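You operate a simulated robot arm through the tools that you are given. There is no shell and no other tool.

You run a simulated two-armed robot. Do the job below in one go: nothing can be reset, and whatever is moved stays where it is left.

JOB
Restart the line without the sizer and fetch out the white roll.
Fine: stop the line, then that selector off, then start; roll from the drawer on to the green table; shut the drawer; other rolls stay. Set down upright: white roll.
Where things are to end (x, y in the base frame): white roll within 0.06 m of [0.57, 0.36].

The check looks at the end state, three seconds after you hand in, the way a careful person would. Anything else that was tipped, shoved, dropped, spilled or broken makes it a failure.

ROBOT AND FRAMES
Two 7-joint arms with fingered hands on one trunk that stands fixed in place. Base frame: the origin is at the foot of the trunk, x ahead of it, y to its left, z up; the work surface is at about z = 0.639. Lengths are in m, angles in degrees, forces in N, time in s.
The left shoulder is at [0.07, 0.139, 1.033], the right one opposite. With the tool pointing down near the work surface each hand reaches from about 0.4 to 0.82 m from the base axis, measured 20 degrees to its own side. Payload 3.9 kg a hand.
Tool frame (each hand has its own): the origin (TCP) lies between the finger pads and is the grasp point; the fingertips stand 0.029 m ahead of it; z points along the fingers, y is the line along which they close. The gripper opens to 0.1 m; its body begins 0.034 m behind the TCP. The gripper is a hand of 5 fingers: y runs from the thumb to the fingers, the wrist lies at [-0.015, -0.105, -0.177] in the tool frame, and closing takes about 1.5 s.
Orientation is told as [roll, pitch, yaw] about the base's x, y, z axes, in that order, counted from this pose: with the fingers straight down and the wrist toward the robot, the tool's x, y and z point along [0, 1, 0], [1, 0, 0] and [0, 0, -1] of the base frame.

CONTROLS
- The arms move only by the tool arm_command. It takes "left_motion", "right_motion" or both (then of equal length, played together; a hand with none holds still); each is a list of rows, each an object (a shift or turn left out is 0, a gripper value left out holds the last) with "dp": the shift along the base's x, y, z in m, a list of three; "turn": the turn, a rotation vector about the base's x, y, z in degrees, a list of three; "gripper": the finger opening in m, from 0 to 0.1. In form: [{"dp": [tx, ty, tz], "turn": [wx, wy, wz], "gripper": gripper}, ...]. A call has 1 to 20 rows; each row shifts and turns the commanded pose from where the row before left it. Each row takes 0.2 s and may step no farther than 0.05 m and 8.6 degrees from the row before; otherwise, or with a gripper value out of range, the whole call is refused. A pose out of reach is approached as far as the arm can. The call stops where the force on the tool passes 80 N (or 10 N more than at its start, if that is more) or the arm is blocked; 0.2 s more then pass. Each finger travels about 0.153 m/s and halts on what it meets, pressing with about 25 N; the grip force reading is that of the motor and also rises with nothing between the fingers. The clock runs only during rows and for 0.2 s after the last one: add rows that do not move to give the fingers time. The reply holds the time, the measured pose of the TCP, the force on the tool along the base axes, the opening and the grip force, in the units named above and with some noise, with the torque about the TCP (base axes, N m) and any sound that the robot's microphone picked up.
- Cameras (640 x 400 px; columns grow to the right, rows downward): "scene" is now at [0.1126, 0.0295, 1.3238]; the picture's right is [0.56, -0.83, 0.00], its down [-0.64, -0.43, -0.64] and it looks along [0.53, 0.36, -0.77] (base axes); focal length 214 px, centre (320, 200). "left" rides on the left gripper at [-0.066, -0.086, -0.121] in its tool frame; the picture's right is [-0.76, -0.31, 0.58], its down [0.59, -0.70, 0.40] and it looks along [0.28, 0.64, 0.71] (tool axes); focal length 247 px, centre (320, 200). "right" rides on the right gripper at [0.066, -0.086, -0.121] in its tool frame; the picture's right is [-0.76, 0.31, -0.58], its down [-0.59, -0.70, 0.40] and it looks along [-0.28, 0.64, 0.71] (tool axes); focal length 247 px, centre (320, 200).
- grab_frame(camera): a new picture of that camera. No time passes.
- slide_trunk(by): slides the trunk up (or, below 0, down) by that many m; the arms and the scene camera ride with it, the base frame stays. It gives what a move gives, with no picture.
- grasp_type(shape, hand): the hand has 5 fingers and takes this shape, open, in about a second: jaw (thumb against the fingers, like two jaws); tri (thumb and two fingers); tip (a fingertip pinch); poke (one finger out to press); point (the index stretched); flat (the hand flat); cup (the hand cupped); fist (a fist). The gripper value then closes the fingers along that shape, each until it touches; the sizes above hold for jaw. It gives what a move gives, with no picture.
- aim_head(pan, tilt): turns the head with the scene camera to pan (to the left, within 86 degrees either way) and tilt (down, from -29 to 69), counted from straight ahead of the robot. It gives what a move gives.
- point_at(camera, pixels): there is no depth. For up to 12 entries [column, row, z] of the newest picture of that camera ("zoom" is the newest enlarged one), the place [x, y] in the base frame at which the ray of that pixel passes the height z, good to about 0.003 m, but the place of the scene camera against the robot may be out by one fixed shift of up to 0.018 m in any direction. No time passes.
- inspect(camera, box): a new picture of the part [left, top, right, bottom] of that camera's present view, enlarged. No time passes.
- job_done(): hands the job in; it is judged then, once.

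Open the grippers and draw the arms clear of the work before you hand the job in, unless the task says otherwise.

The tools are called after "Emit:" by a JSON object that holds its "method" and its "body". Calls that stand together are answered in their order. arm_command: Moves the arms, as the interface text tells. Its arguments: {"type":"object","properties":{"left_motion":{"type":"array","items":{"type":"object","properties":{"dp":{"type":"array","items":{"type":"number"}},"turn":{"type":"array","items":{"type":"number"}},"gripper":{"type":"number"}}}},"right_motion":{"type":"array","items":{"type":"object","properties":{"dp":{"type":"array","items":{"type":"number"}},"turn":{"type":"array","items":{"type":"number"}},"gripper":{"type":"number"}}}}},"required":[]} The other tools are called the same way: slide_trunk (by) moves the trunk up or down; grasp_type (shape, hand) gives the hand a shape; aim_head (pan, tilt) turns the head that bears the scene camera; grab_frame (camera) takes a picture; point_at (camera, pixels) gives the place at which the rays of pixels pass given heights; inspect (camera, box) takes an enlarged picture of a part of a camera's view; job_done () hands the job in.

At the start:

```text
time_s: 0.0
left_eef_pos: [0.3891, 0.457, 1.1184]
left_ee_rot: [-0.6, 0.2, 23.7]
left_wrist_force: [-0.2, 0.9, 0.2]
left_torque: [0.01, -0.01, 0.0]
left_gripper_width: 0.0996
left_grasp_force: 0.0
left_shape: jaw
right_eef_pos: [0.5632, -0.0001, 1.051]
right_ee_rot: [0.0, 0.0, 23.4]
right_wrist_force: [-0.6, 0.6, 0.6]
right_torque: [0.0, -0.03, -0.03]
right_gripper_width: 0.0997
right_grasp_force: 0.0
right_shape: jaw
trunk travel left (down, up): [-0.675, 0.165]
head pan, tilt (commanded): [34.2, 50.4]
```

scene: 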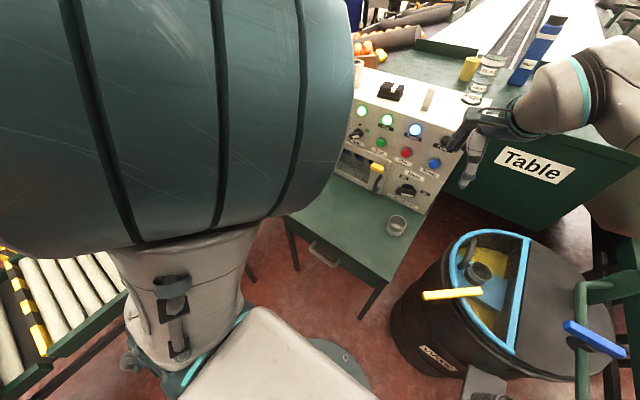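
right: 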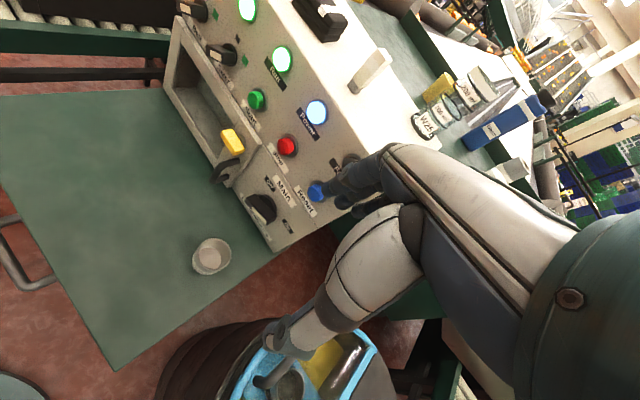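
left: 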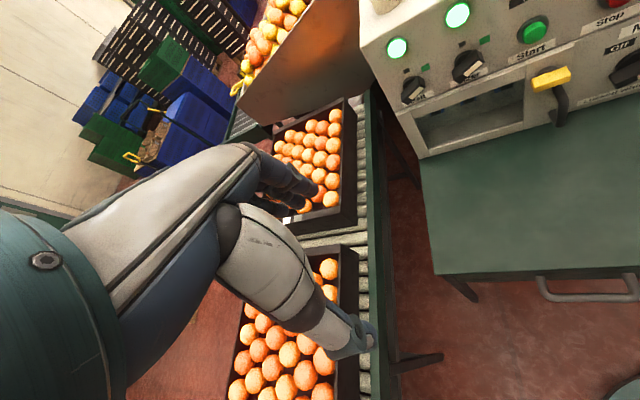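

The pictures show a control panel with lamps, selectors, and buttons, plus a green table with a handle (drawer) below. I take enlarged pictures of the panel from several cameras first.

Emit:
{"method": "inspect", "body": {"camera": "scene", "box": [320, 60, 480, 220]}}

Emit:
{"method": "inspect", "body": {"camera": "right", "box": [150, 0, 390, 260]}}

Emit:
{"method": "inspect", "body": {"camera": "left", "box": [360, 0, 640, 175]}}

```text
2.50 times, centred on (400, 140) of scene
```

zoom: 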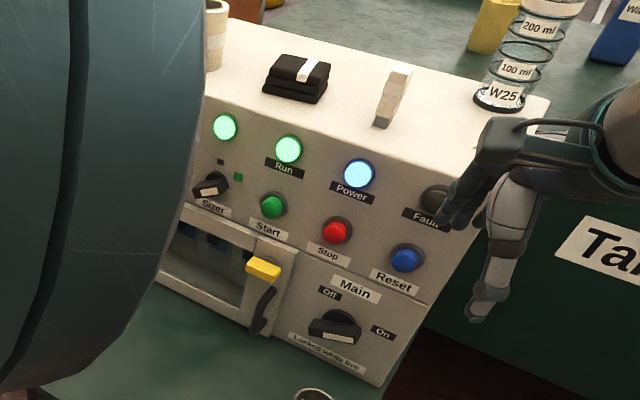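

```text
1.54 times, centred on (270, 130) of right
```

zoom: 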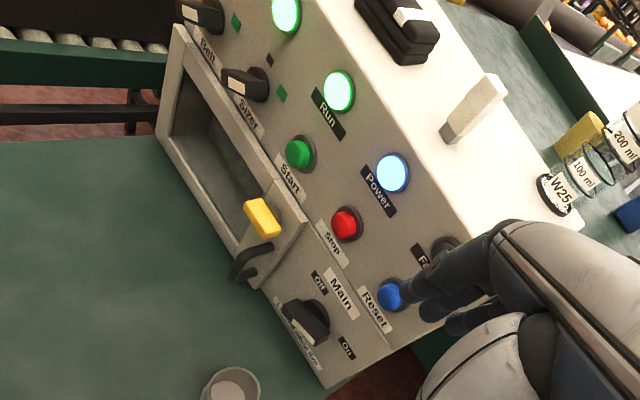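

```text
2.29 times, centred on (500, 88) of left
```

zoom: 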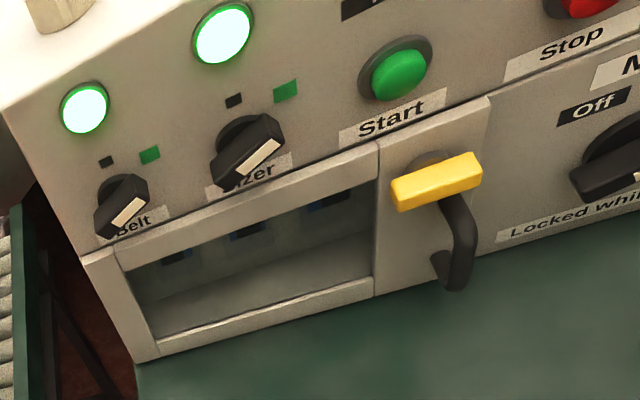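

The left arm's forearm hides part of the scene view. I measure the panel features from the present pictures, starting with the scene zoom and the right-camera view.

Emit:
{"method": "point_at", "body": {"camera": "scene", "pixels": [[406.5, 152, 0.6], [406.5, 152, 0.9], [381, 142.5, 0.6], [381, 142.5, 0.9], [434.5, 163.5, 0.6], [434.5, 163.5, 0.9], [415, 130, 0.6], [415, 130, 0.9], [387, 119.5, 0.6], [387, 119.5, 0.9]]}}

Emit:
{"method": "point_at", "body": {"camera": "right", "pixels": [[287, 146, 0.6], [287, 146, 0.9], [257, 99, 0.6], [257, 99, 0.9], [316, 192, 0.6], [316, 192, 0.9], [316, 112, 0.6], [316, 112, 0.9], [282, 59, 0.6], [282, 59, 0.9]]}}

Emit:
{"method": "grab_frame", "body": {"camera": "left"}}

```text
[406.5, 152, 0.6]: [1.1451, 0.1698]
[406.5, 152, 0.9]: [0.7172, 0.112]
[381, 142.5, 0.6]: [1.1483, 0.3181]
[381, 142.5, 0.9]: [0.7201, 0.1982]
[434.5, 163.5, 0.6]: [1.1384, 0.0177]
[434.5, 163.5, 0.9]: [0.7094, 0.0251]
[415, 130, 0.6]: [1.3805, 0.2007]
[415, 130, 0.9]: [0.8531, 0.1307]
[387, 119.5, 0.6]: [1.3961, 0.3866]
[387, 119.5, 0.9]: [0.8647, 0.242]
```

```text
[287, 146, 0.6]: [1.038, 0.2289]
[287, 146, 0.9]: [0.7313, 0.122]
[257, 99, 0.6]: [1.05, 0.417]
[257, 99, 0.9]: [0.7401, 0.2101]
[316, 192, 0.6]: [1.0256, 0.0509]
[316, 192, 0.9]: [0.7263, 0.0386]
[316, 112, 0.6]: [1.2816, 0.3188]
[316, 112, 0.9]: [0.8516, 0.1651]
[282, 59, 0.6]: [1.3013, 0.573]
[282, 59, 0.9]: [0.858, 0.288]
```

```text
taken
```

left: 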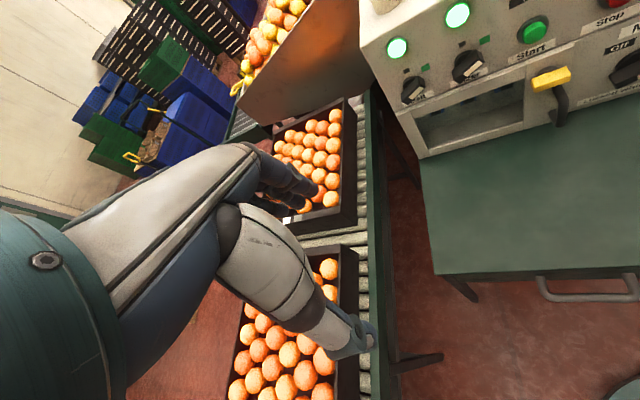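

I add left-camera rays for Start, Sizer knob, Belt knob, and lamps for triangulation with the right camera.

Emit:
{"method": "point_at", "body": {"camera": "left", "pixels": [[534, 31, 0.6], [534, 31, 0.9], [468, 66, 0.6], [468, 66, 0.9], [414, 90, 0.6], [414, 90, 0.9], [457, 15, 0.6], [457, 15, 0.9], [397, 48, 0.6], [397, 48, 0.9], [552, 79, 0.6], [552, 79, 0.9]]}}

Emit:
{"method": "point_at", "body": {"camera": "right", "pixels": [[222, 54, 0.6], [222, 54, 0.9], [192, 10, 0.6], [192, 10, 0.9], [247, 9, 0.6], [247, 9, 0.9], [232, 141, 0.6], [232, 141, 0.9], [262, 208, 0.6], [262, 208, 0.9], [211, 255, 0.639], [211, 255, 0.7]]}}

Emit:
{"method": "aim_head", "body": {"pan": 60, "tilt": 45}}

Emit:
{"method": "grab_frame", "body": {"camera": "scene"}}

```text
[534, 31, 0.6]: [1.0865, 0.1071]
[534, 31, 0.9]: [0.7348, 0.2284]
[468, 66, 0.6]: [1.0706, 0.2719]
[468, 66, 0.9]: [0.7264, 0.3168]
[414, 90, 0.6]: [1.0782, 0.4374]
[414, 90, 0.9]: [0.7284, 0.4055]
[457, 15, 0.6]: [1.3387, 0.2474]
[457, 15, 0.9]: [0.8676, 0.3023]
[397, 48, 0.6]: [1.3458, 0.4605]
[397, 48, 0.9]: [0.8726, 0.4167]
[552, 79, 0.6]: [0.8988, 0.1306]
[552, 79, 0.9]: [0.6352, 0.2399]
```

```text
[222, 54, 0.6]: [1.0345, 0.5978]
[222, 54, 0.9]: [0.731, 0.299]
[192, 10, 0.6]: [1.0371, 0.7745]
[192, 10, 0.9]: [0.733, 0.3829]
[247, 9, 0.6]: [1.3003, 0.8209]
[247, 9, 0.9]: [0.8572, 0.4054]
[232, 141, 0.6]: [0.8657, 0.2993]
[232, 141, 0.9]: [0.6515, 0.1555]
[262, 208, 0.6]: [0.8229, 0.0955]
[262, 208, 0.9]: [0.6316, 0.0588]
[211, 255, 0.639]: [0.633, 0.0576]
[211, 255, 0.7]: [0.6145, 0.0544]
```

```text
time_s: 0.9
left_eef_pos: [0.3883, 0.4579, 1.118]
left_ee_rot: [-0.7, 0.4, 23.7]
left_wrist_force: [0.9, 0.0, -0.1]
left_torque: [0.01, 0.0, -0.02]
left_gripper_width: 0.0998
left_grasp_force: 0.0
left_shape: jaw
right_eef_pos: [0.5614, -0.0004, 1.0516]
right_ee_rot: [0.0, 0.0, 23.4]
right_wrist_force: [0.0, -0.8, -0.3]
right_torque: [-0.01, -0.01, 0.02]
right_gripper_width: 0.1002
right_grasp_force: 0.1
right_shape: jaw
trunk travel left (down, up): [-0.675, 0.165]
head pan, tilt (commanded): [60.0, 45.0]
```

```text
taken
```

scene: 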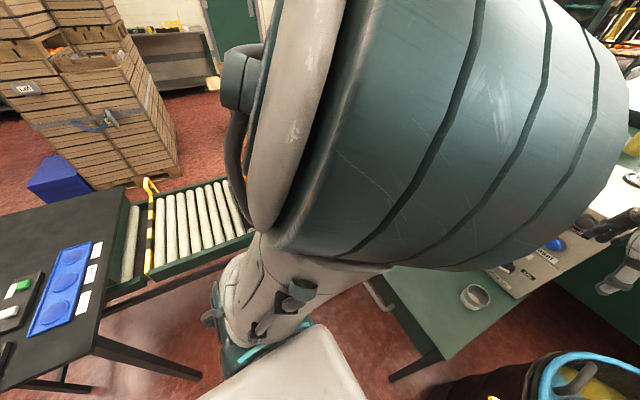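

Rays put Start near (0.756, 0.222, 0.883), Sizer knob near (0.745, 0.3145, 0.885), and the panel face almost vertical at x≈0.77. Now I look at the desk front handle and edges in the left and right views.

Emit:
{"method": "inspect", "body": {"camera": "left", "box": [400, 150, 640, 350]}}

Emit:
{"method": "inspect", "body": {"camera": "right", "box": [0, 80, 280, 390]}}

Emit:
{"method": "point_at", "body": {"camera": "left", "pixels": [[435, 273, 0.639], [420, 160, 0.639], [638, 267, 0.639], [545, 290, 0.6], [545, 290, 0.55], [638, 292, 0.6], [638, 292, 0.55]]}}

Emit:
{"method": "point_at", "body": {"camera": "right", "pixels": [[115, 370, 0.639], [275, 252, 0.639], [0, 225, 0.639], [20, 250, 0.6], [20, 250, 0.55], [50, 288, 0.6], [50, 288, 0.55], [60, 310, 0.639]]}}

```text
2.00 times, centred on (520, 250) of left
```

zoom: 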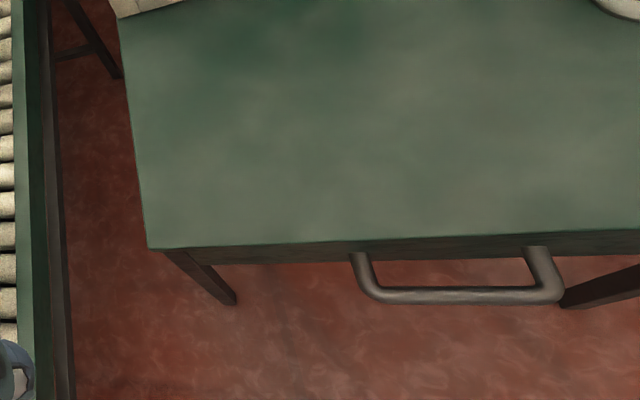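

```text
1.29 times, centred on (140, 235) of right
```

zoom: 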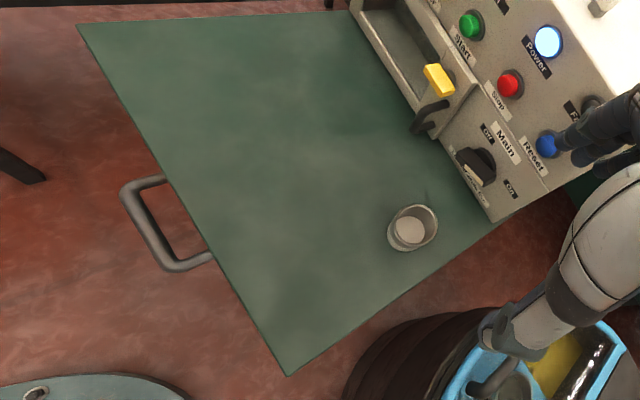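

```text
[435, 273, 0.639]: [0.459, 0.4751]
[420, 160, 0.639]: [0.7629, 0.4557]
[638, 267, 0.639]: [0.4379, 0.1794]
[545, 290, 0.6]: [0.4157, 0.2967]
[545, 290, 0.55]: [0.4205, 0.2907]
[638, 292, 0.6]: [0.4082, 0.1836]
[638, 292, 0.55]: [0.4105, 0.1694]
```

```text
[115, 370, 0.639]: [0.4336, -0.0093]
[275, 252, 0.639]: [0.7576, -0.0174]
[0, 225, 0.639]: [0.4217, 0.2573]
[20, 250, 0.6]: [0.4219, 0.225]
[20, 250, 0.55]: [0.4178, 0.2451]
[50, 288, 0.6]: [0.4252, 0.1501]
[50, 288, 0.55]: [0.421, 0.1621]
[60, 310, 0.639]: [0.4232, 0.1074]
```

I pin the handle corners in the zoom of the right view, and matching points in the left view.

Emit:
{"method": "point_at", "body": {"camera": "zoom", "pixels": [[130, 192, 0.62], [130, 192, 0.55], [172, 265, 0.62], [172, 265, 0.55], [160, 180, 0.62], [210, 256, 0.62], [289, 375, 0.639], [78, 25, 0.639], [410, 230, 0.65]]}}

Emit:
{"method": "point_at", "body": {"camera": "left", "pixels": [[547, 296.5, 0.62], [547, 296.5, 0.55], [637, 296, 0.62], [637, 296, 0.55], [537.5, 278, 0.62], [628, 274, 0.62]]}}

```text
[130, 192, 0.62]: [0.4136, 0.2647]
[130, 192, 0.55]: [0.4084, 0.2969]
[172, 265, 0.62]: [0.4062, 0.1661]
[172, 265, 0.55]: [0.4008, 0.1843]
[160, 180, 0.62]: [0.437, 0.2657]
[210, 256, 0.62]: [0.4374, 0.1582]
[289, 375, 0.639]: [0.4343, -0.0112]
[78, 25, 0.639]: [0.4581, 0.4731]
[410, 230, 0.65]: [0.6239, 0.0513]
```

```text
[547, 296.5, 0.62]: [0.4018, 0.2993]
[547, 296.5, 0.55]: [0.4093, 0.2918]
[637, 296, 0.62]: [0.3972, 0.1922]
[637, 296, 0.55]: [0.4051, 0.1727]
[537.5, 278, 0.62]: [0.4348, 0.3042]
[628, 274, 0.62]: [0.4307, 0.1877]
```

The desk handle bar is at about (0.405, 0.18–0.29, 0.565), so it looks like a drawer handle. I turn the left hand by -42° in place so its camera faces the panel, and put the head back to view the panel.

Emit:
{"method": "arm_command", "body": {"left_motion": [{"turn": [0, 0, -8.5]}, {"turn": [0, 0, -8.5]}, {"turn": [0, 0, -8.5]}, {"turn": [0, 0, -8.5]}, {"turn": [0, 0, -8.5]}]}}

Emit:
{"method": "aim_head", "body": {"pan": 20, "tilt": 45}}

Emit:
{"method": "grab_frame", "body": {"camera": "left"}}

Emit:
{"method": "grab_frame", "body": {"camera": "scene"}}

```text
time_s: 2.1
left_eef_pos: [0.3881, 0.4586, 1.1177]
left_ee_rot: [-0.6, 0.2, -19.0]
left_wrist_force: [-1.1, 0.2, -0.4]
left_torque: [-0.03, 0.01, -0.01]
left_gripper_width: 0.1
left_grasp_force: 0.0
left_shape: jaw
right_eef_pos: [0.5608, 0.0007, 1.0517]
right_ee_rot: [0.1, 0.0, 23.4]
right_wrist_force: [1.1, -0.1, 0.0]
right_torque: [-0.02, 0.03, 0.05]
right_gripper_width: 0.0998
right_grasp_force: 0.1
right_shape: jaw
trunk travel left (down, up): [-0.675, 0.165]
head pan, tilt (commanded): [60.0, 45.0]
```

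```text
time_s: 3.2
left_eef_pos: [0.3887, 0.4586, 1.1194]
left_ee_rot: [-0.6, 0.2, -18.8]
left_wrist_force: [0.0, 0.0, -0.8]
left_torque: [0.0, 0.01, 0.03]
left_gripper_width: 0.0999
left_grasp_force: 0.0
left_shape: jaw
right_eef_pos: [0.5622, -0.0001, 1.0517]
right_ee_rot: [-0.1, -0.1, 23.3]
right_wrist_force: [0.1, 0.4, 0.4]
right_torque: [-0.01, 0.01, -0.02]
right_gripper_width: 0.0996
right_grasp_force: 0.2
right_shape: jaw
trunk travel left (down, up): [-0.675, 0.165]
head pan, tilt (commanded): [20.0, 45.0]
```

```text
taken
```

left: 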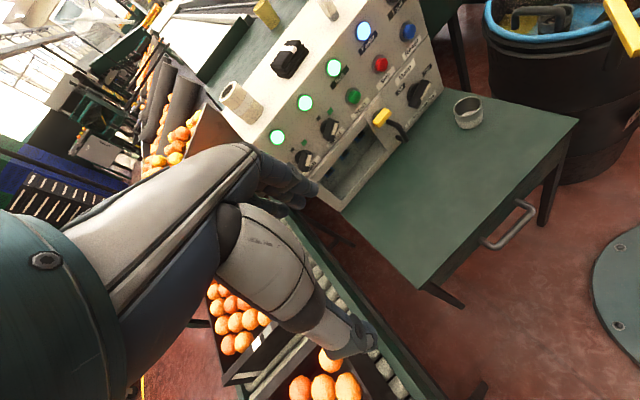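

```text
taken
```

scene: 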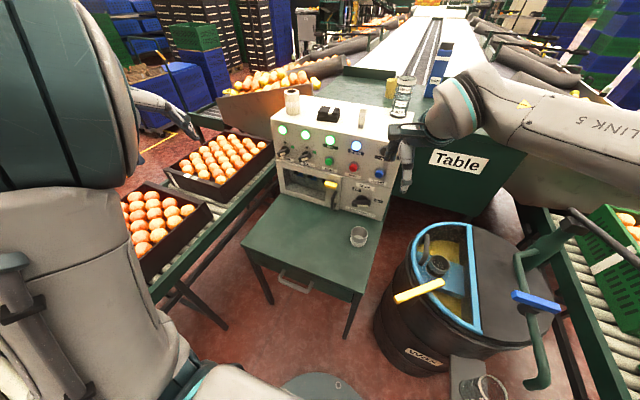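

I now have a clear view of the panel; I zoom in on the panel and on the desk front.

Emit:
{"method": "inspect", "body": {"camera": "scene", "box": [260, 85, 400, 220]}}

Emit:
{"method": "inspect", "body": {"camera": "scene", "box": [230, 190, 390, 330]}}

Emit:
{"method": "inspect", "body": {"camera": "left", "box": [380, 150, 600, 310]}}

Emit:
{"method": "inspect", "body": {"camera": "left", "box": [210, 20, 450, 220]}}

```text
2.96 times, centred on (330, 152) of scene
```

zoom: 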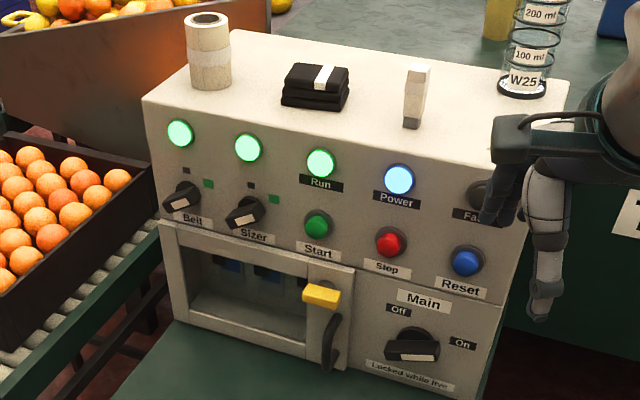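

```text
2.86 times, centred on (310, 260) of scene
```

zoom: 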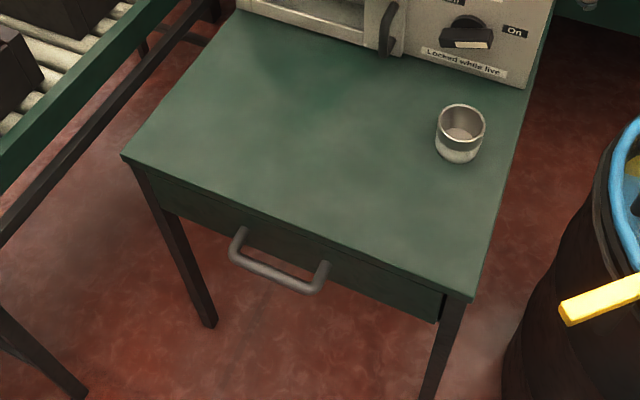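

```text
2.50 times, centred on (490, 230) of left
```

zoom: 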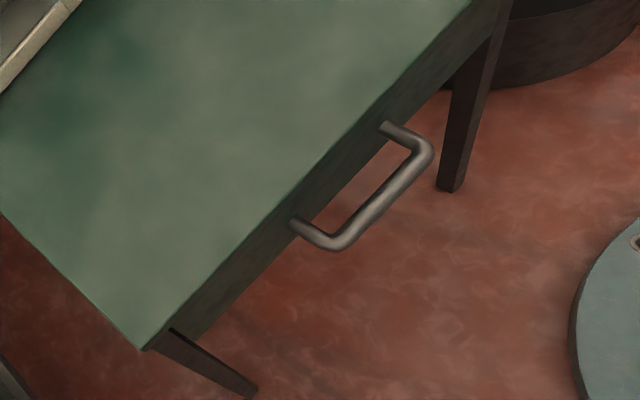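

```text
2.00 times, centred on (330, 120) of left
```

zoom: 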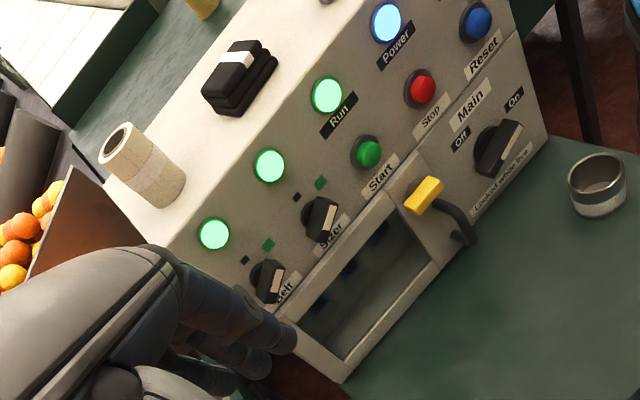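

The desk has a full-width drawer with the bar handle; Sizer's bar points to its green mark (on). I shape the right hand to poke and view where its finger sits.

Emit:
{"method": "grasp_type", "body": {"hand": "right", "shape": "poke"}}

Emit:
{"method": "grab_frame", "body": {"camera": "right"}}

Emit:
{"method": "grab_frame", "body": {"camera": "scene"}}

```text
time_s: 4.1
left_eef_pos: [0.3873, 0.4586, 1.1183]
left_ee_rot: [-0.6, 0.2, -18.8]
left_wrist_force: [-0.1, 0.9, -0.1]
left_torque: [-0.01, -0.03, -0.01]
left_gripper_width: 0.1
left_grasp_force: 0.1
left_shape: jaw
right_eef_pos: [0.5614, -0.0007, 1.0518]
right_ee_rot: [0.0, 0.0, 23.4]
right_wrist_force: [-0.5, 0.5, -0.5]
right_torque: [-0.01, 0.0, 0.02]
right_gripper_width: 0.0001
right_grasp_force: 0.0
right_shape: poke
trunk travel left (down, up): [-0.675, 0.165]
head pan, tilt (commanded): [20.0, 45.0]
```

```text
taken
```

right: 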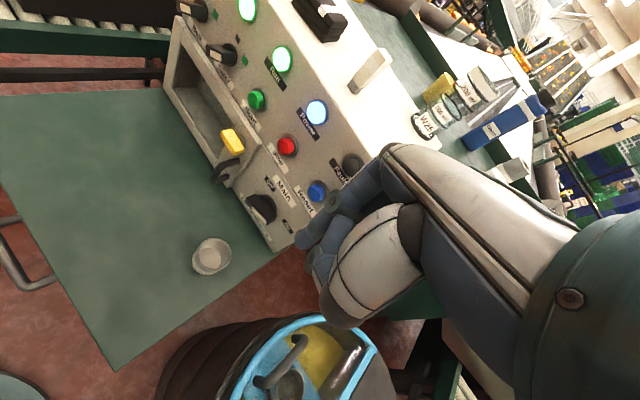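

```text
taken
```

scene: 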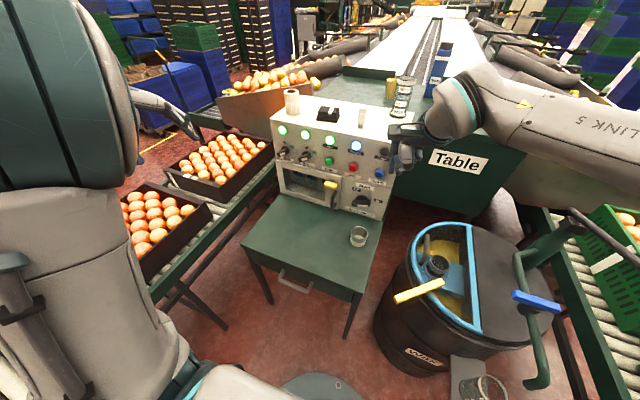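

I enlarge the right view around the poking finger and also look from the scene and left cameras at it.

Emit:
{"method": "inspect", "body": {"camera": "right", "box": [260, 130, 460, 340]}}

Emit:
{"method": "inspect", "body": {"camera": "scene", "box": [370, 60, 500, 200]}}

Emit:
{"method": "inspect", "body": {"camera": "left", "box": [320, 0, 520, 120]}}

```text
1.90 times, centred on (360, 235) of right
```

zoom: 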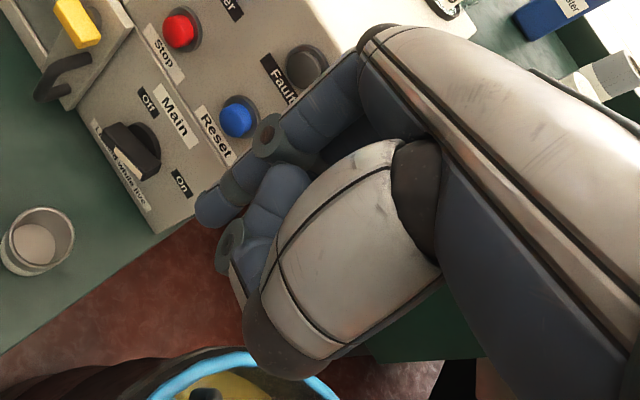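

```text
2.86 times, centred on (435, 130) of scene
```

zoom: 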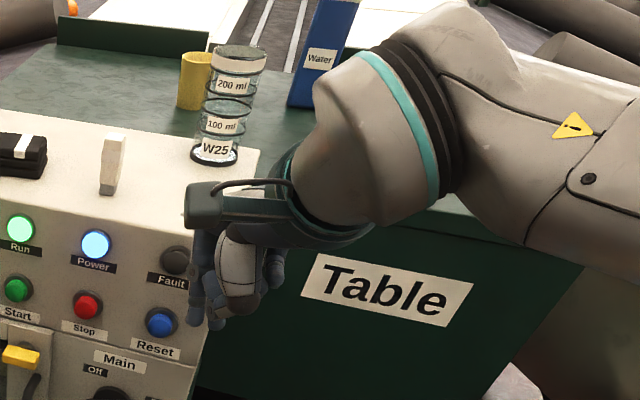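

```text
3.20 times, centred on (420, 60) of left
```

zoom: 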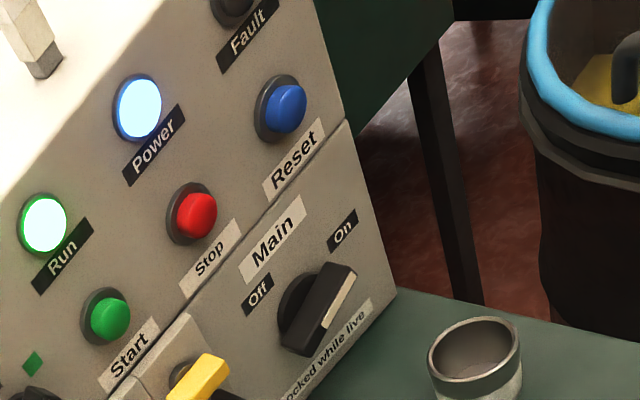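

I cross the fingertip's ray from the right view (302, 241) with the scene ray (396.5, 172) to find the tip in the tool frame, and re-triangulate Stop, Start, and Sizer with the left view's new pose.

Emit:
{"method": "point_at", "body": {"camera": "scene", "pixels": [[396.5, 172, 1.03], [396.5, 172, 1.0], [396.5, 172, 0.97], [352.5, 166.5, 0.883], [329, 160.5, 0.883], [313, 156, 0.883]]}}

Emit:
{"method": "point_at", "body": {"camera": "right", "pixels": [[302, 241, 1.03], [302, 241, 1.0], [302, 241, 0.97], [287, 146, 0.883], [257, 99, 0.883]]}}

Emit:
{"method": "point_at", "body": {"camera": "left", "pixels": [[382, 65, 0.883], [382, 65, 0.6], [354.5, 96.5, 0.883], [354.5, 96.5, 0.6], [409.5, 30.5, 0.883], [409.5, 30.5, 0.6], [328, 130, 0.883], [328, 130, 0.6]]}}

```text
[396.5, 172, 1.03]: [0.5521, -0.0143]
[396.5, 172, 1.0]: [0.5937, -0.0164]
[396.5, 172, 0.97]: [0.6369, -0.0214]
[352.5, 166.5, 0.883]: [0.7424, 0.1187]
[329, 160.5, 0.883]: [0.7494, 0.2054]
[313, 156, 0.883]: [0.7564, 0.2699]
```

```text
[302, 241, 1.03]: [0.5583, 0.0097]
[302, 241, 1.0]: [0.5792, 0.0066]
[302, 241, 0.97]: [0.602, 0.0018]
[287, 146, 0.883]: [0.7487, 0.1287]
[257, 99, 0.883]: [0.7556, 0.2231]
```

```text
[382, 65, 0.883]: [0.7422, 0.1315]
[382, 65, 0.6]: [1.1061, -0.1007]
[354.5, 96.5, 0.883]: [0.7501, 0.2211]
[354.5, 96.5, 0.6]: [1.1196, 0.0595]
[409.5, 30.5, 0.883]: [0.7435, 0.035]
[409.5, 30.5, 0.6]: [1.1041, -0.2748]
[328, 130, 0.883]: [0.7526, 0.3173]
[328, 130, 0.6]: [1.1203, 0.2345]
```

The fingertip sits close to the tool axis, about 0.03 m ahead of the TCP. Stop is at about (0.748, 0.130, 0.881); I bring the right hand, pitched forward 60°, to a point in front of it.

Emit:
{"method": "arm_command", "body": {"right_motion": [{"dp": [-0.01, 0.0, 0], "turn": [0, 0, -5.7]}, {"dp": [-0.01, 0.0, 0], "turn": [0, 0, -5.7]}, {"dp": [0.01, 0.015, -0.02], "turn": [1.77, -8.31, 0]}, {"dp": [0.01, 0.015, -0.02], "turn": [1.77, -8.31, 0]}, {"dp": [0.01, 0.015, -0.02], "turn": [1.77, -8.31, 0]}, {"dp": [0.01, 0.015, -0.02], "turn": [1.77, -8.31, 0]}, {"dp": [0.01, 0.015, -0.02], "turn": [1.77, -8.31, 0]}, {"dp": [0.01, 0.015, -0.02], "turn": [1.77, -8.31, 0]}, {"dp": [0.01, 0.02, -0.02], "turn": [1.77, -8.31, 0]}, {"dp": [0.01, 0.014, -0.017]}]}}

Emit:
{"method": "grab_frame", "body": {"camera": "right"}}

Emit:
{"method": "grab_frame", "body": {"camera": "left"}}

Emit:
{"method": "grab_frame", "body": {"camera": "scene"}}

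```text
time_s: 6.3
left_eef_pos: [0.3891, 0.4574, 1.1207]
left_ee_rot: [-0.6, 0.2, -18.7]
left_wrist_force: [0.4, -0.4, -0.5]
left_torque: [0.0, 0.0, -0.02]
left_gripper_width: 0.0997
left_grasp_force: 0.1
left_shape: jaw
right_eef_pos: [0.6241, 0.1253, 0.894]
right_ee_rot: [0.2, -59.6, 11.9]
right_wrist_force: [-0.8, 0.9, 0.7]
right_torque: [0.03, -0.01, 0.01]
right_gripper_width: 0.0
right_grasp_force: 0.1
right_shape: poke
trunk travel left (down, up): [-0.675, 0.165]
head pan, tilt (commanded): [20.0, 45.0]
```

```text
taken
```

right: 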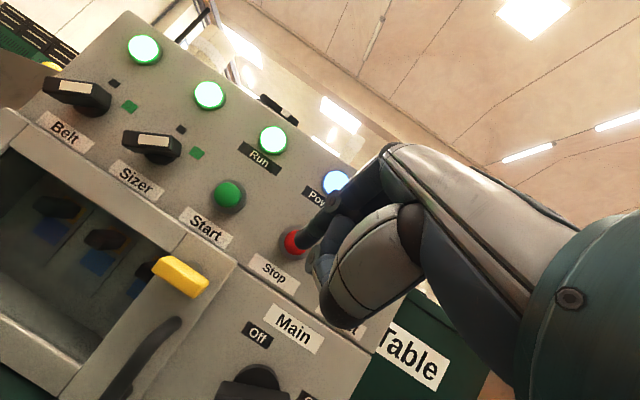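

```text
taken
```

left: 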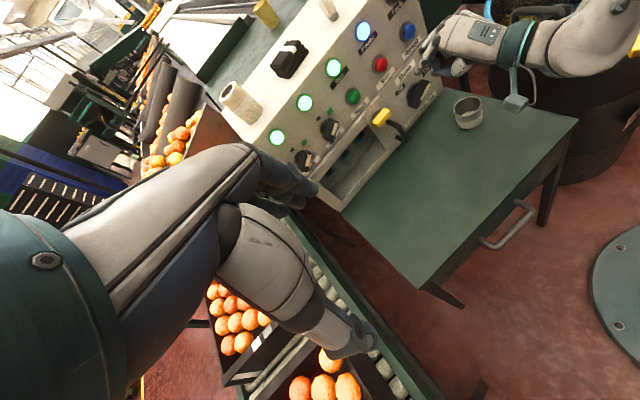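

```text
taken
```

scene: 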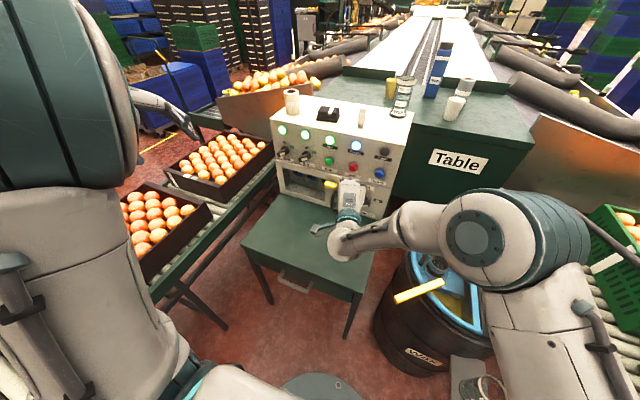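

The right hand arrived; the right view shows the fingertip near (303, 240) and Stop at (293, 242). I zoom to see the alignment.

Emit:
{"method": "inspect", "body": {"camera": "right", "box": [240, 160, 380, 300]}}

Emit:
{"method": "inspect", "body": {"camera": "left", "box": [320, 0, 500, 130]}}

Emit:
{"method": "inspect", "body": {"camera": "right", "box": [40, 30, 280, 240]}}

```text
2.86 times, centred on (310, 230) of right
```

zoom: 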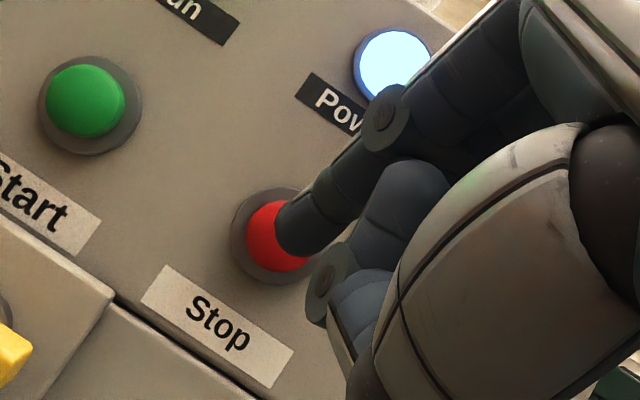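

```text
3.08 times, centred on (410, 65) of left
```

zoom: 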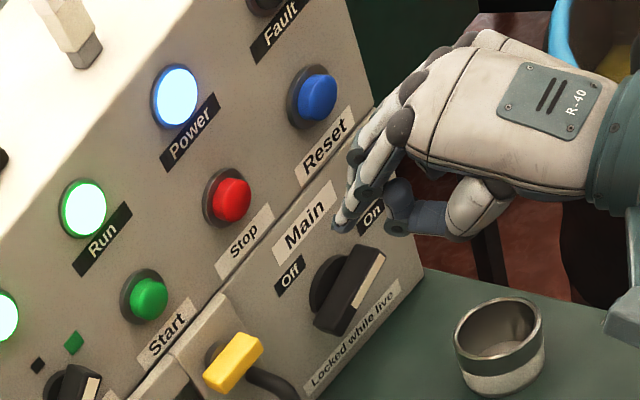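

```text
1.90 times, centred on (160, 135) of right
```

zoom: 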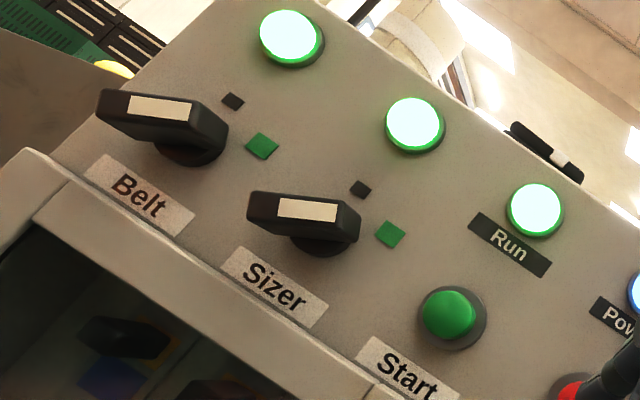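

I triangulate the fingertip between left view (416.5, 74) and right view (301, 247).

Emit:
{"method": "point_at", "body": {"camera": "left", "pixels": [[416.5, 74, 0.9], [416.5, 74, 0.87], [384.5, 64.5, 0.8806]]}}

Emit:
{"method": "point_at", "body": {"camera": "right", "pixels": [[301, 247, 0.9], [301, 247, 0.87], [293, 243, 0.8806], [293, 243, 0.86], [229, 194, 0.8806], [150, 145, 0.88], [197, 153, 0.88], [181, 129, 0.88]]}}

```text
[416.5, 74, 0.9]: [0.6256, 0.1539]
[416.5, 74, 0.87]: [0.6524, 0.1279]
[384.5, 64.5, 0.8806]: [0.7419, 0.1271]
```

```text
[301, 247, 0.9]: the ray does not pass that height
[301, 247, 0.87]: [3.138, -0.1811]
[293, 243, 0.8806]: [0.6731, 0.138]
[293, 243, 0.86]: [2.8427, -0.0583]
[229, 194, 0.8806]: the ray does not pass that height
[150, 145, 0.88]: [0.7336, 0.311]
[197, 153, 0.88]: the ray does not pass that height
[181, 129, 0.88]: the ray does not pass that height
```

The tip is at about (0.644, 0.137, 0.880) and Stop at (0.745, 0.129, 0.8805). I close in to about 2 cm with a small sideways correction and look again.

Emit:
{"method": "arm_command", "body": {"right_motion": [{"dp": [0.02, -0.004, 0]}, {"dp": [0.02, -0.0035, 0]}, {"dp": [0.02, 0, 0]}, {"dp": [0.018, 0, 0]}]}}

Emit:
{"method": "inspect", "body": {"camera": "right", "box": [240, 160, 380, 300]}}

Emit:
{"method": "inspect", "body": {"camera": "left", "box": [320, 0, 500, 130]}}

```text
time_s: 7.3
left_eef_pos: [0.3897, 0.4577, 1.1193]
left_ee_rot: [-0.5, 0.2, -18.8]
left_wrist_force: [-0.7, 0.3, 0.2]
left_torque: [-0.01, -0.02, -0.02]
left_gripper_width: 0.0999
left_grasp_force: 0.2
left_shape: jaw
right_eef_pos: [0.7003, 0.1173, 0.8937]
right_ee_rot: [0.1, -59.4, 12.0]
right_wrist_force: [-0.2, -0.3, 0.1]
right_torque: [-0.01, 0.01, 0.02]
right_gripper_width: 0.0001
right_grasp_force: 0.0
right_shape: poke
trunk travel left (down, up): [-0.675, 0.165]
head pan, tilt (commanded): [20.0, 45.0]
```

```text
2.86 times, centred on (310, 230) of right
```

zoom: 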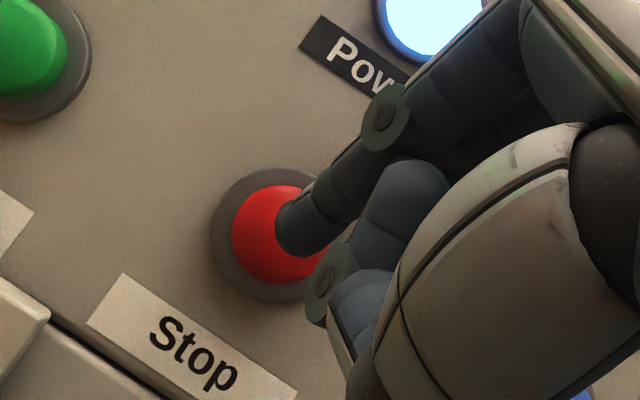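

```text
3.08 times, centred on (410, 65) of left
```

zoom: 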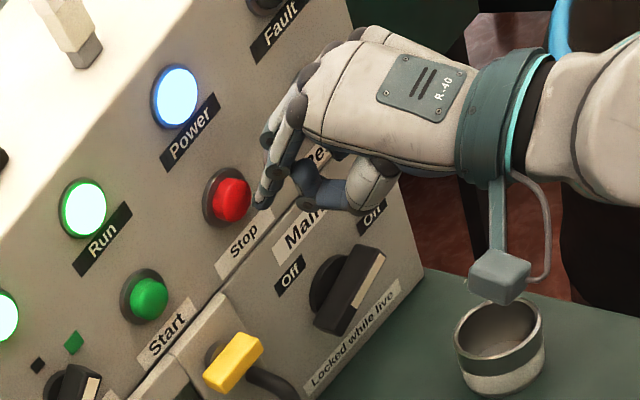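

The fingertip is about 2 cm in front of the red button and lined up. I press forward in small steps.

Emit:
{"method": "arm_command", "body": {"right_motion": [{"dp": [0.008, 0, 0]}, {"dp": [0.006, 0, 0]}, {"dp": [0.005, 0, 0]}, {"dp": [0.004, 0, 0]}]}}

Emit:
{"method": "inspect", "body": {"camera": "left", "box": [280, 0, 460, 130]}}

```text
time_s: 8.3
left_eef_pos: [0.3878, 0.4577, 1.1195]
left_ee_rot: [-0.7, 0.3, -18.7]
left_wrist_force: [0.5, -0.4, -0.4]
left_torque: [0.03, -0.02, 0.01]
left_gripper_width: 0.0996
left_grasp_force: 0.0
left_shape: jaw
right_eef_pos: [0.7211, 0.1157, 0.8941]
right_ee_rot: [0.1, -59.6, 11.9]
right_wrist_force: [-3.3, -1.0, -0.1]
right_torque: [0.01, 0.08, 0.0]
right_gripper_width: 0.0
right_grasp_force: 0.0
right_shape: poke
trunk travel left (down, up): [-0.675, 0.165]
head pan, tilt (commanded): [20.0, 45.0]
heard: click
```

```text
3.08 times, centred on (370, 65) of left
```

zoom: 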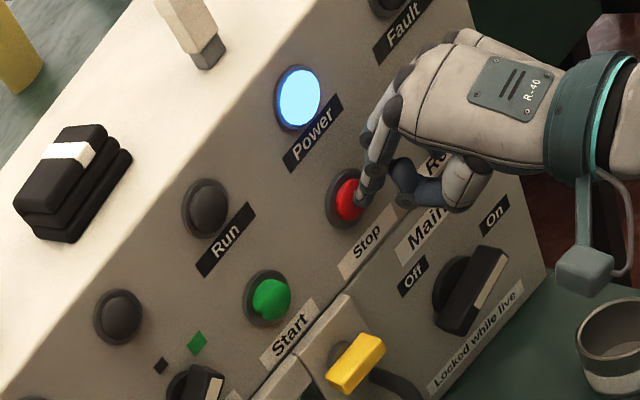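

Click heard, and Run and Sizer lamps went dark: the line is stopped. I back the finger off and shift toward the Sizer selector.

Emit:
{"method": "arm_command", "body": {"right_motion": [{"dp": [-0.03, 0, 0]}, {"dp": [-0.04, 0.0, 0]}, {"dp": [-0.03, 0.04, 0]}, {"dp": [0, 0.04, 0]}, {"dp": [0, 0.04, 0]}]}}

Emit:
{"method": "grasp_type", "body": {"hand": "right", "shape": "tip"}}

Emit:
{"method": "grab_frame", "body": {"camera": "right"}}

Emit:
{"method": "grab_frame", "body": {"camera": "left"}}

Emit:
{"method": "inspect", "body": {"camera": "left", "box": [260, 30, 440, 160]}}

```text
time_s: 9.5
left_eef_pos: [0.3887, 0.4582, 1.1178]
left_ee_rot: [-0.6, 0.3, -18.8]
left_wrist_force: [0.0, -0.4, 0.2]
left_torque: [0.0, 0.0, -0.01]
left_gripper_width: 0.0996
left_grasp_force: 0.1
left_shape: jaw
right_eef_pos: [0.6219, 0.2403, 0.8966]
right_ee_rot: [0.0, -59.5, 11.9]
right_wrist_force: [0.8, -0.3, -0.1]
right_torque: [-0.02, 0.01, 0.0]
right_gripper_width: 0.0
right_grasp_force: 0.1
right_shape: poke
trunk travel left (down, up): [-0.675, 0.165]
head pan, tilt (commanded): [20.0, 45.0]
```

```text
time_s: 10.4
left_eef_pos: [0.3887, 0.4578, 1.1191]
left_ee_rot: [-0.6, 0.2, -18.9]
left_wrist_force: [-0.8, -0.1, 0.6]
left_torque: [0.01, -0.01, -0.02]
left_gripper_width: 0.0997
left_grasp_force: 0.1
left_shape: jaw
right_eef_pos: [0.6239, 0.2388, 0.895]
right_ee_rot: [0.1, -59.5, 12.0]
right_wrist_force: [-0.1, -0.2, 0.1]
right_torque: [-0.02, 0.0, 0.01]
right_gripper_width: 0.0997
right_grasp_force: 0.0
right_shape: tip
trunk travel left (down, up): [-0.675, 0.165]
head pan, tilt (commanded): [20.0, 45.0]
```

```text
taken
```

right: 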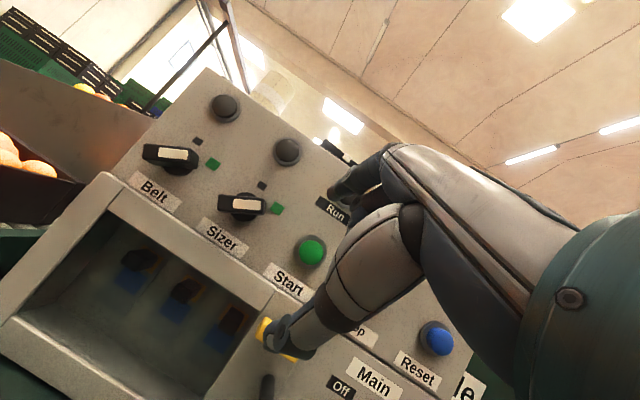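

```text
taken
```

left: 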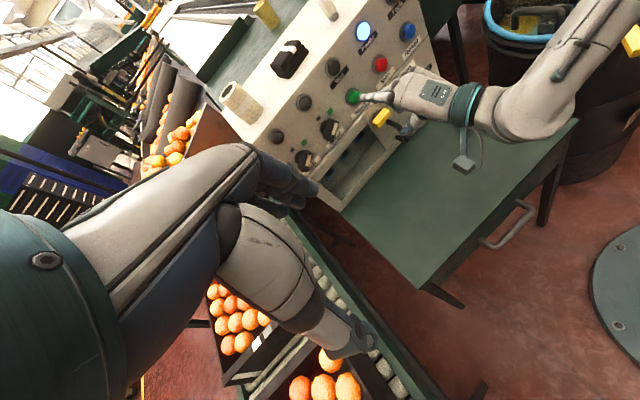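

```text
3.08 times, centred on (350, 95) of left
```

zoom: 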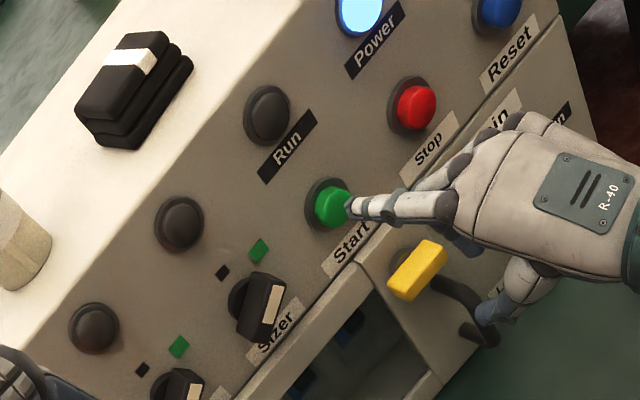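

The right hand's tip-pinch opened without touching anything. I zoom the right view on the Sizer knob to measure it.

Emit:
{"method": "inspect", "body": {"camera": "right", "box": [200, 160, 310, 250]}}

Emit:
{"method": "inspect", "body": {"camera": "left", "box": [290, 90, 370, 150]}}

```text
4.44 times, centred on (255, 205) of right
```

zoom: 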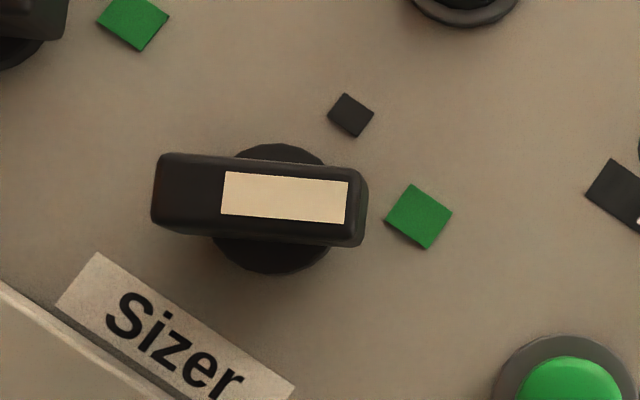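

```text
6.67 times, centred on (330, 120) of left
```

zoom: 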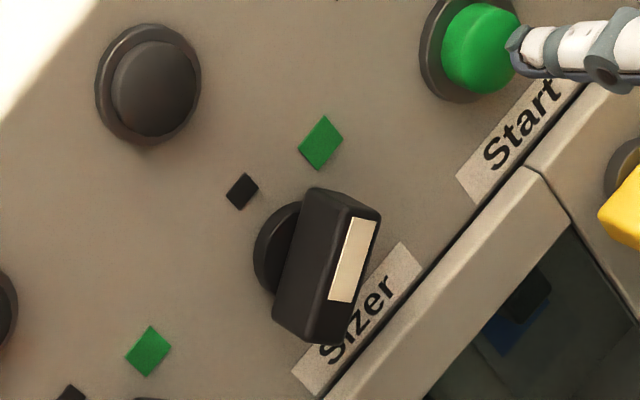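

The Sizer bar is about 5 cm long and 2 cm wide and points 60° right of upright at the green mark; the black off mark is nearly straight up. I triangulate its centre and then plan to push its right end up and left with the poking finger.

Emit:
{"method": "point_at", "body": {"camera": "left", "pixels": [[331, 130.2, 0.89], [331, 130.2, 0.88], [331, 130.2, 0.87], [332.5, 106, 0.89], [332.5, 106, 0.87]]}}

Emit:
{"method": "point_at", "body": {"camera": "right", "pixels": [[241.5, 205, 0.89], [241.5, 205, 0.887], [241.5, 205, 0.884], [241.5, 205, 0.881], [241.5, 205, 0.878], [311, 249, 0.878], [311, 249, 0.884], [311, 249, 0.876]]}}

```text
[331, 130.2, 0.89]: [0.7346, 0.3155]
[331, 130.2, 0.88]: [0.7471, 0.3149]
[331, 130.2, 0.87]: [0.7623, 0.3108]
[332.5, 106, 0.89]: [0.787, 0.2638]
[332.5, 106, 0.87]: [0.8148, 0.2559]
```

```text
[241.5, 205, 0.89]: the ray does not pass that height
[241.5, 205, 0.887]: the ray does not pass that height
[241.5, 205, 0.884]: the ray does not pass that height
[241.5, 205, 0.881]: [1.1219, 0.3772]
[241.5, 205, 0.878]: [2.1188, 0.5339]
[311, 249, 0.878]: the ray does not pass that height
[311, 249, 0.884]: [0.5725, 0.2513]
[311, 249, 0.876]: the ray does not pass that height
```

Bar centre comes out at about (0.745, 0.3165, 0.882). I back off slightly and try the "point" shape to see if the stretched index gives better clearance than "poke".

Emit:
{"method": "arm_command", "body": {"right_motion": [{"dp": [-0.04, 0, 0.01]}]}}

Emit:
{"method": "grasp_type", "body": {"hand": "right", "shape": "point"}}

Emit:
{"method": "grab_frame", "body": {"camera": "right"}}

Emit:
{"method": "inspect", "body": {"camera": "left", "box": [280, 30, 520, 180]}}

Emit:
{"method": "inspect", "body": {"camera": "scene", "box": [260, 110, 400, 240]}}

```text
time_s: 10.8
left_eef_pos: [0.3879, 0.4573, 1.1201]
left_ee_rot: [-0.6, 0.2, -18.8]
left_wrist_force: [1.2, -0.1, 1.1]
left_torque: [-0.03, 0.02, -0.02]
left_gripper_width: 0.0997
left_grasp_force: 0.1
left_shape: jaw
right_eef_pos: [0.5818, 0.2377, 0.9038]
right_ee_rot: [0.0, -59.4, 11.9]
right_wrist_force: [-0.4, 0.4, 0.0]
right_torque: [0.0, 0.0, 0.04]
right_gripper_width: 0.0999
right_grasp_force: 0.1
right_shape: tip
trunk travel left (down, up): [-0.675, 0.165]
head pan, tilt (commanded): [20.0, 45.0]
```

```text
time_s: 11.7
left_eef_pos: [0.3872, 0.4578, 1.1188]
left_ee_rot: [-0.6, 0.2, -18.8]
left_wrist_force: [0.6, 0.6, -0.2]
left_torque: [-0.02, -0.02, 0.0]
left_gripper_width: 0.0997
left_grasp_force: 0.0
left_shape: jaw
right_eef_pos: [0.5837, 0.2369, 0.9037]
right_ee_rot: [0.0, -59.5, 11.9]
right_wrist_force: [-0.6, 0.3, -0.6]
right_torque: [0.0, 0.0, -0.02]
right_gripper_width: 0.0933
right_grasp_force: 0.1
right_shape: point
trunk travel left (down, up): [-0.675, 0.165]
head pan, tilt (commanded): [20.0, 45.0]
```

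```text
taken
```

right: 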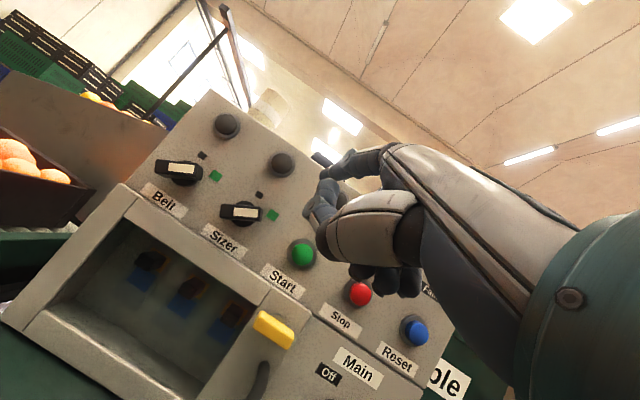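

```text
2.67 times, centred on (400, 105) of left
```

zoom: 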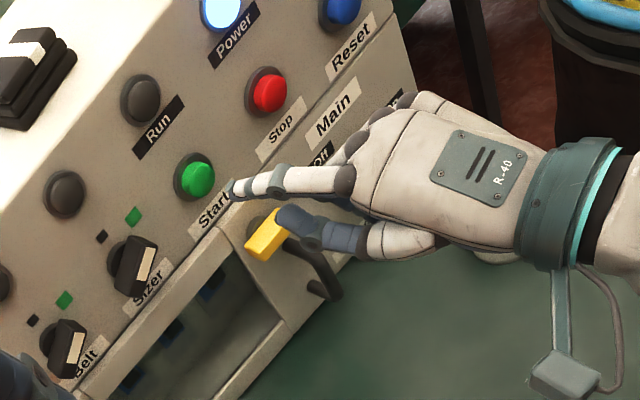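

```text
3.08 times, centred on (330, 175) of scene
```

zoom: 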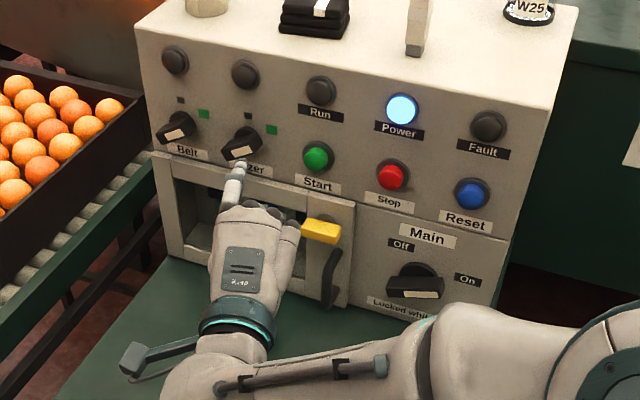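

The "point" shape stretches the index well ahead of the rest. I zoom the right view on its tip and get rays from all three cameras.

Emit:
{"method": "inspect", "body": {"camera": "right", "box": [260, 110, 420, 230]}}

Emit:
{"method": "point_at", "body": {"camera": "left", "pixels": [[367, 100.1, 0.95], [367, 100.1, 0.92], [367, 100.1, 0.89]]}}

Emit:
{"method": "point_at", "body": {"camera": "scene", "pixels": [[304, 163.6, 0.95], [304, 163.6, 0.92], [304, 163.6, 0.89]]}}

```text
3.33 times, centred on (340, 170) of right
```

zoom: 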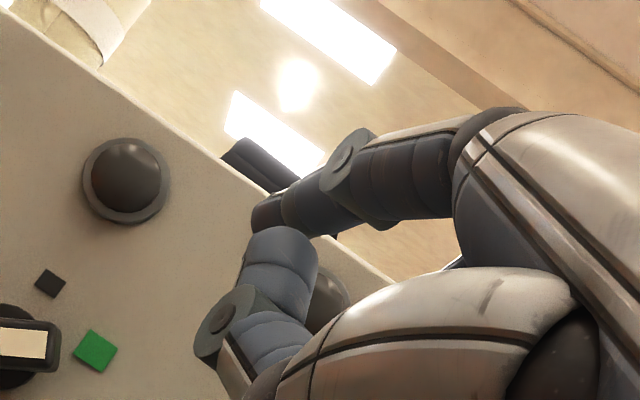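

```text
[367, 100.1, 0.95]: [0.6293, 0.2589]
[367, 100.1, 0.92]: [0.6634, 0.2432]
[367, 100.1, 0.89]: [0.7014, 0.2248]
```

```text
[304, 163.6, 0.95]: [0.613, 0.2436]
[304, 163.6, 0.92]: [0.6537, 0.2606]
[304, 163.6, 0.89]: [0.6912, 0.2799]
```

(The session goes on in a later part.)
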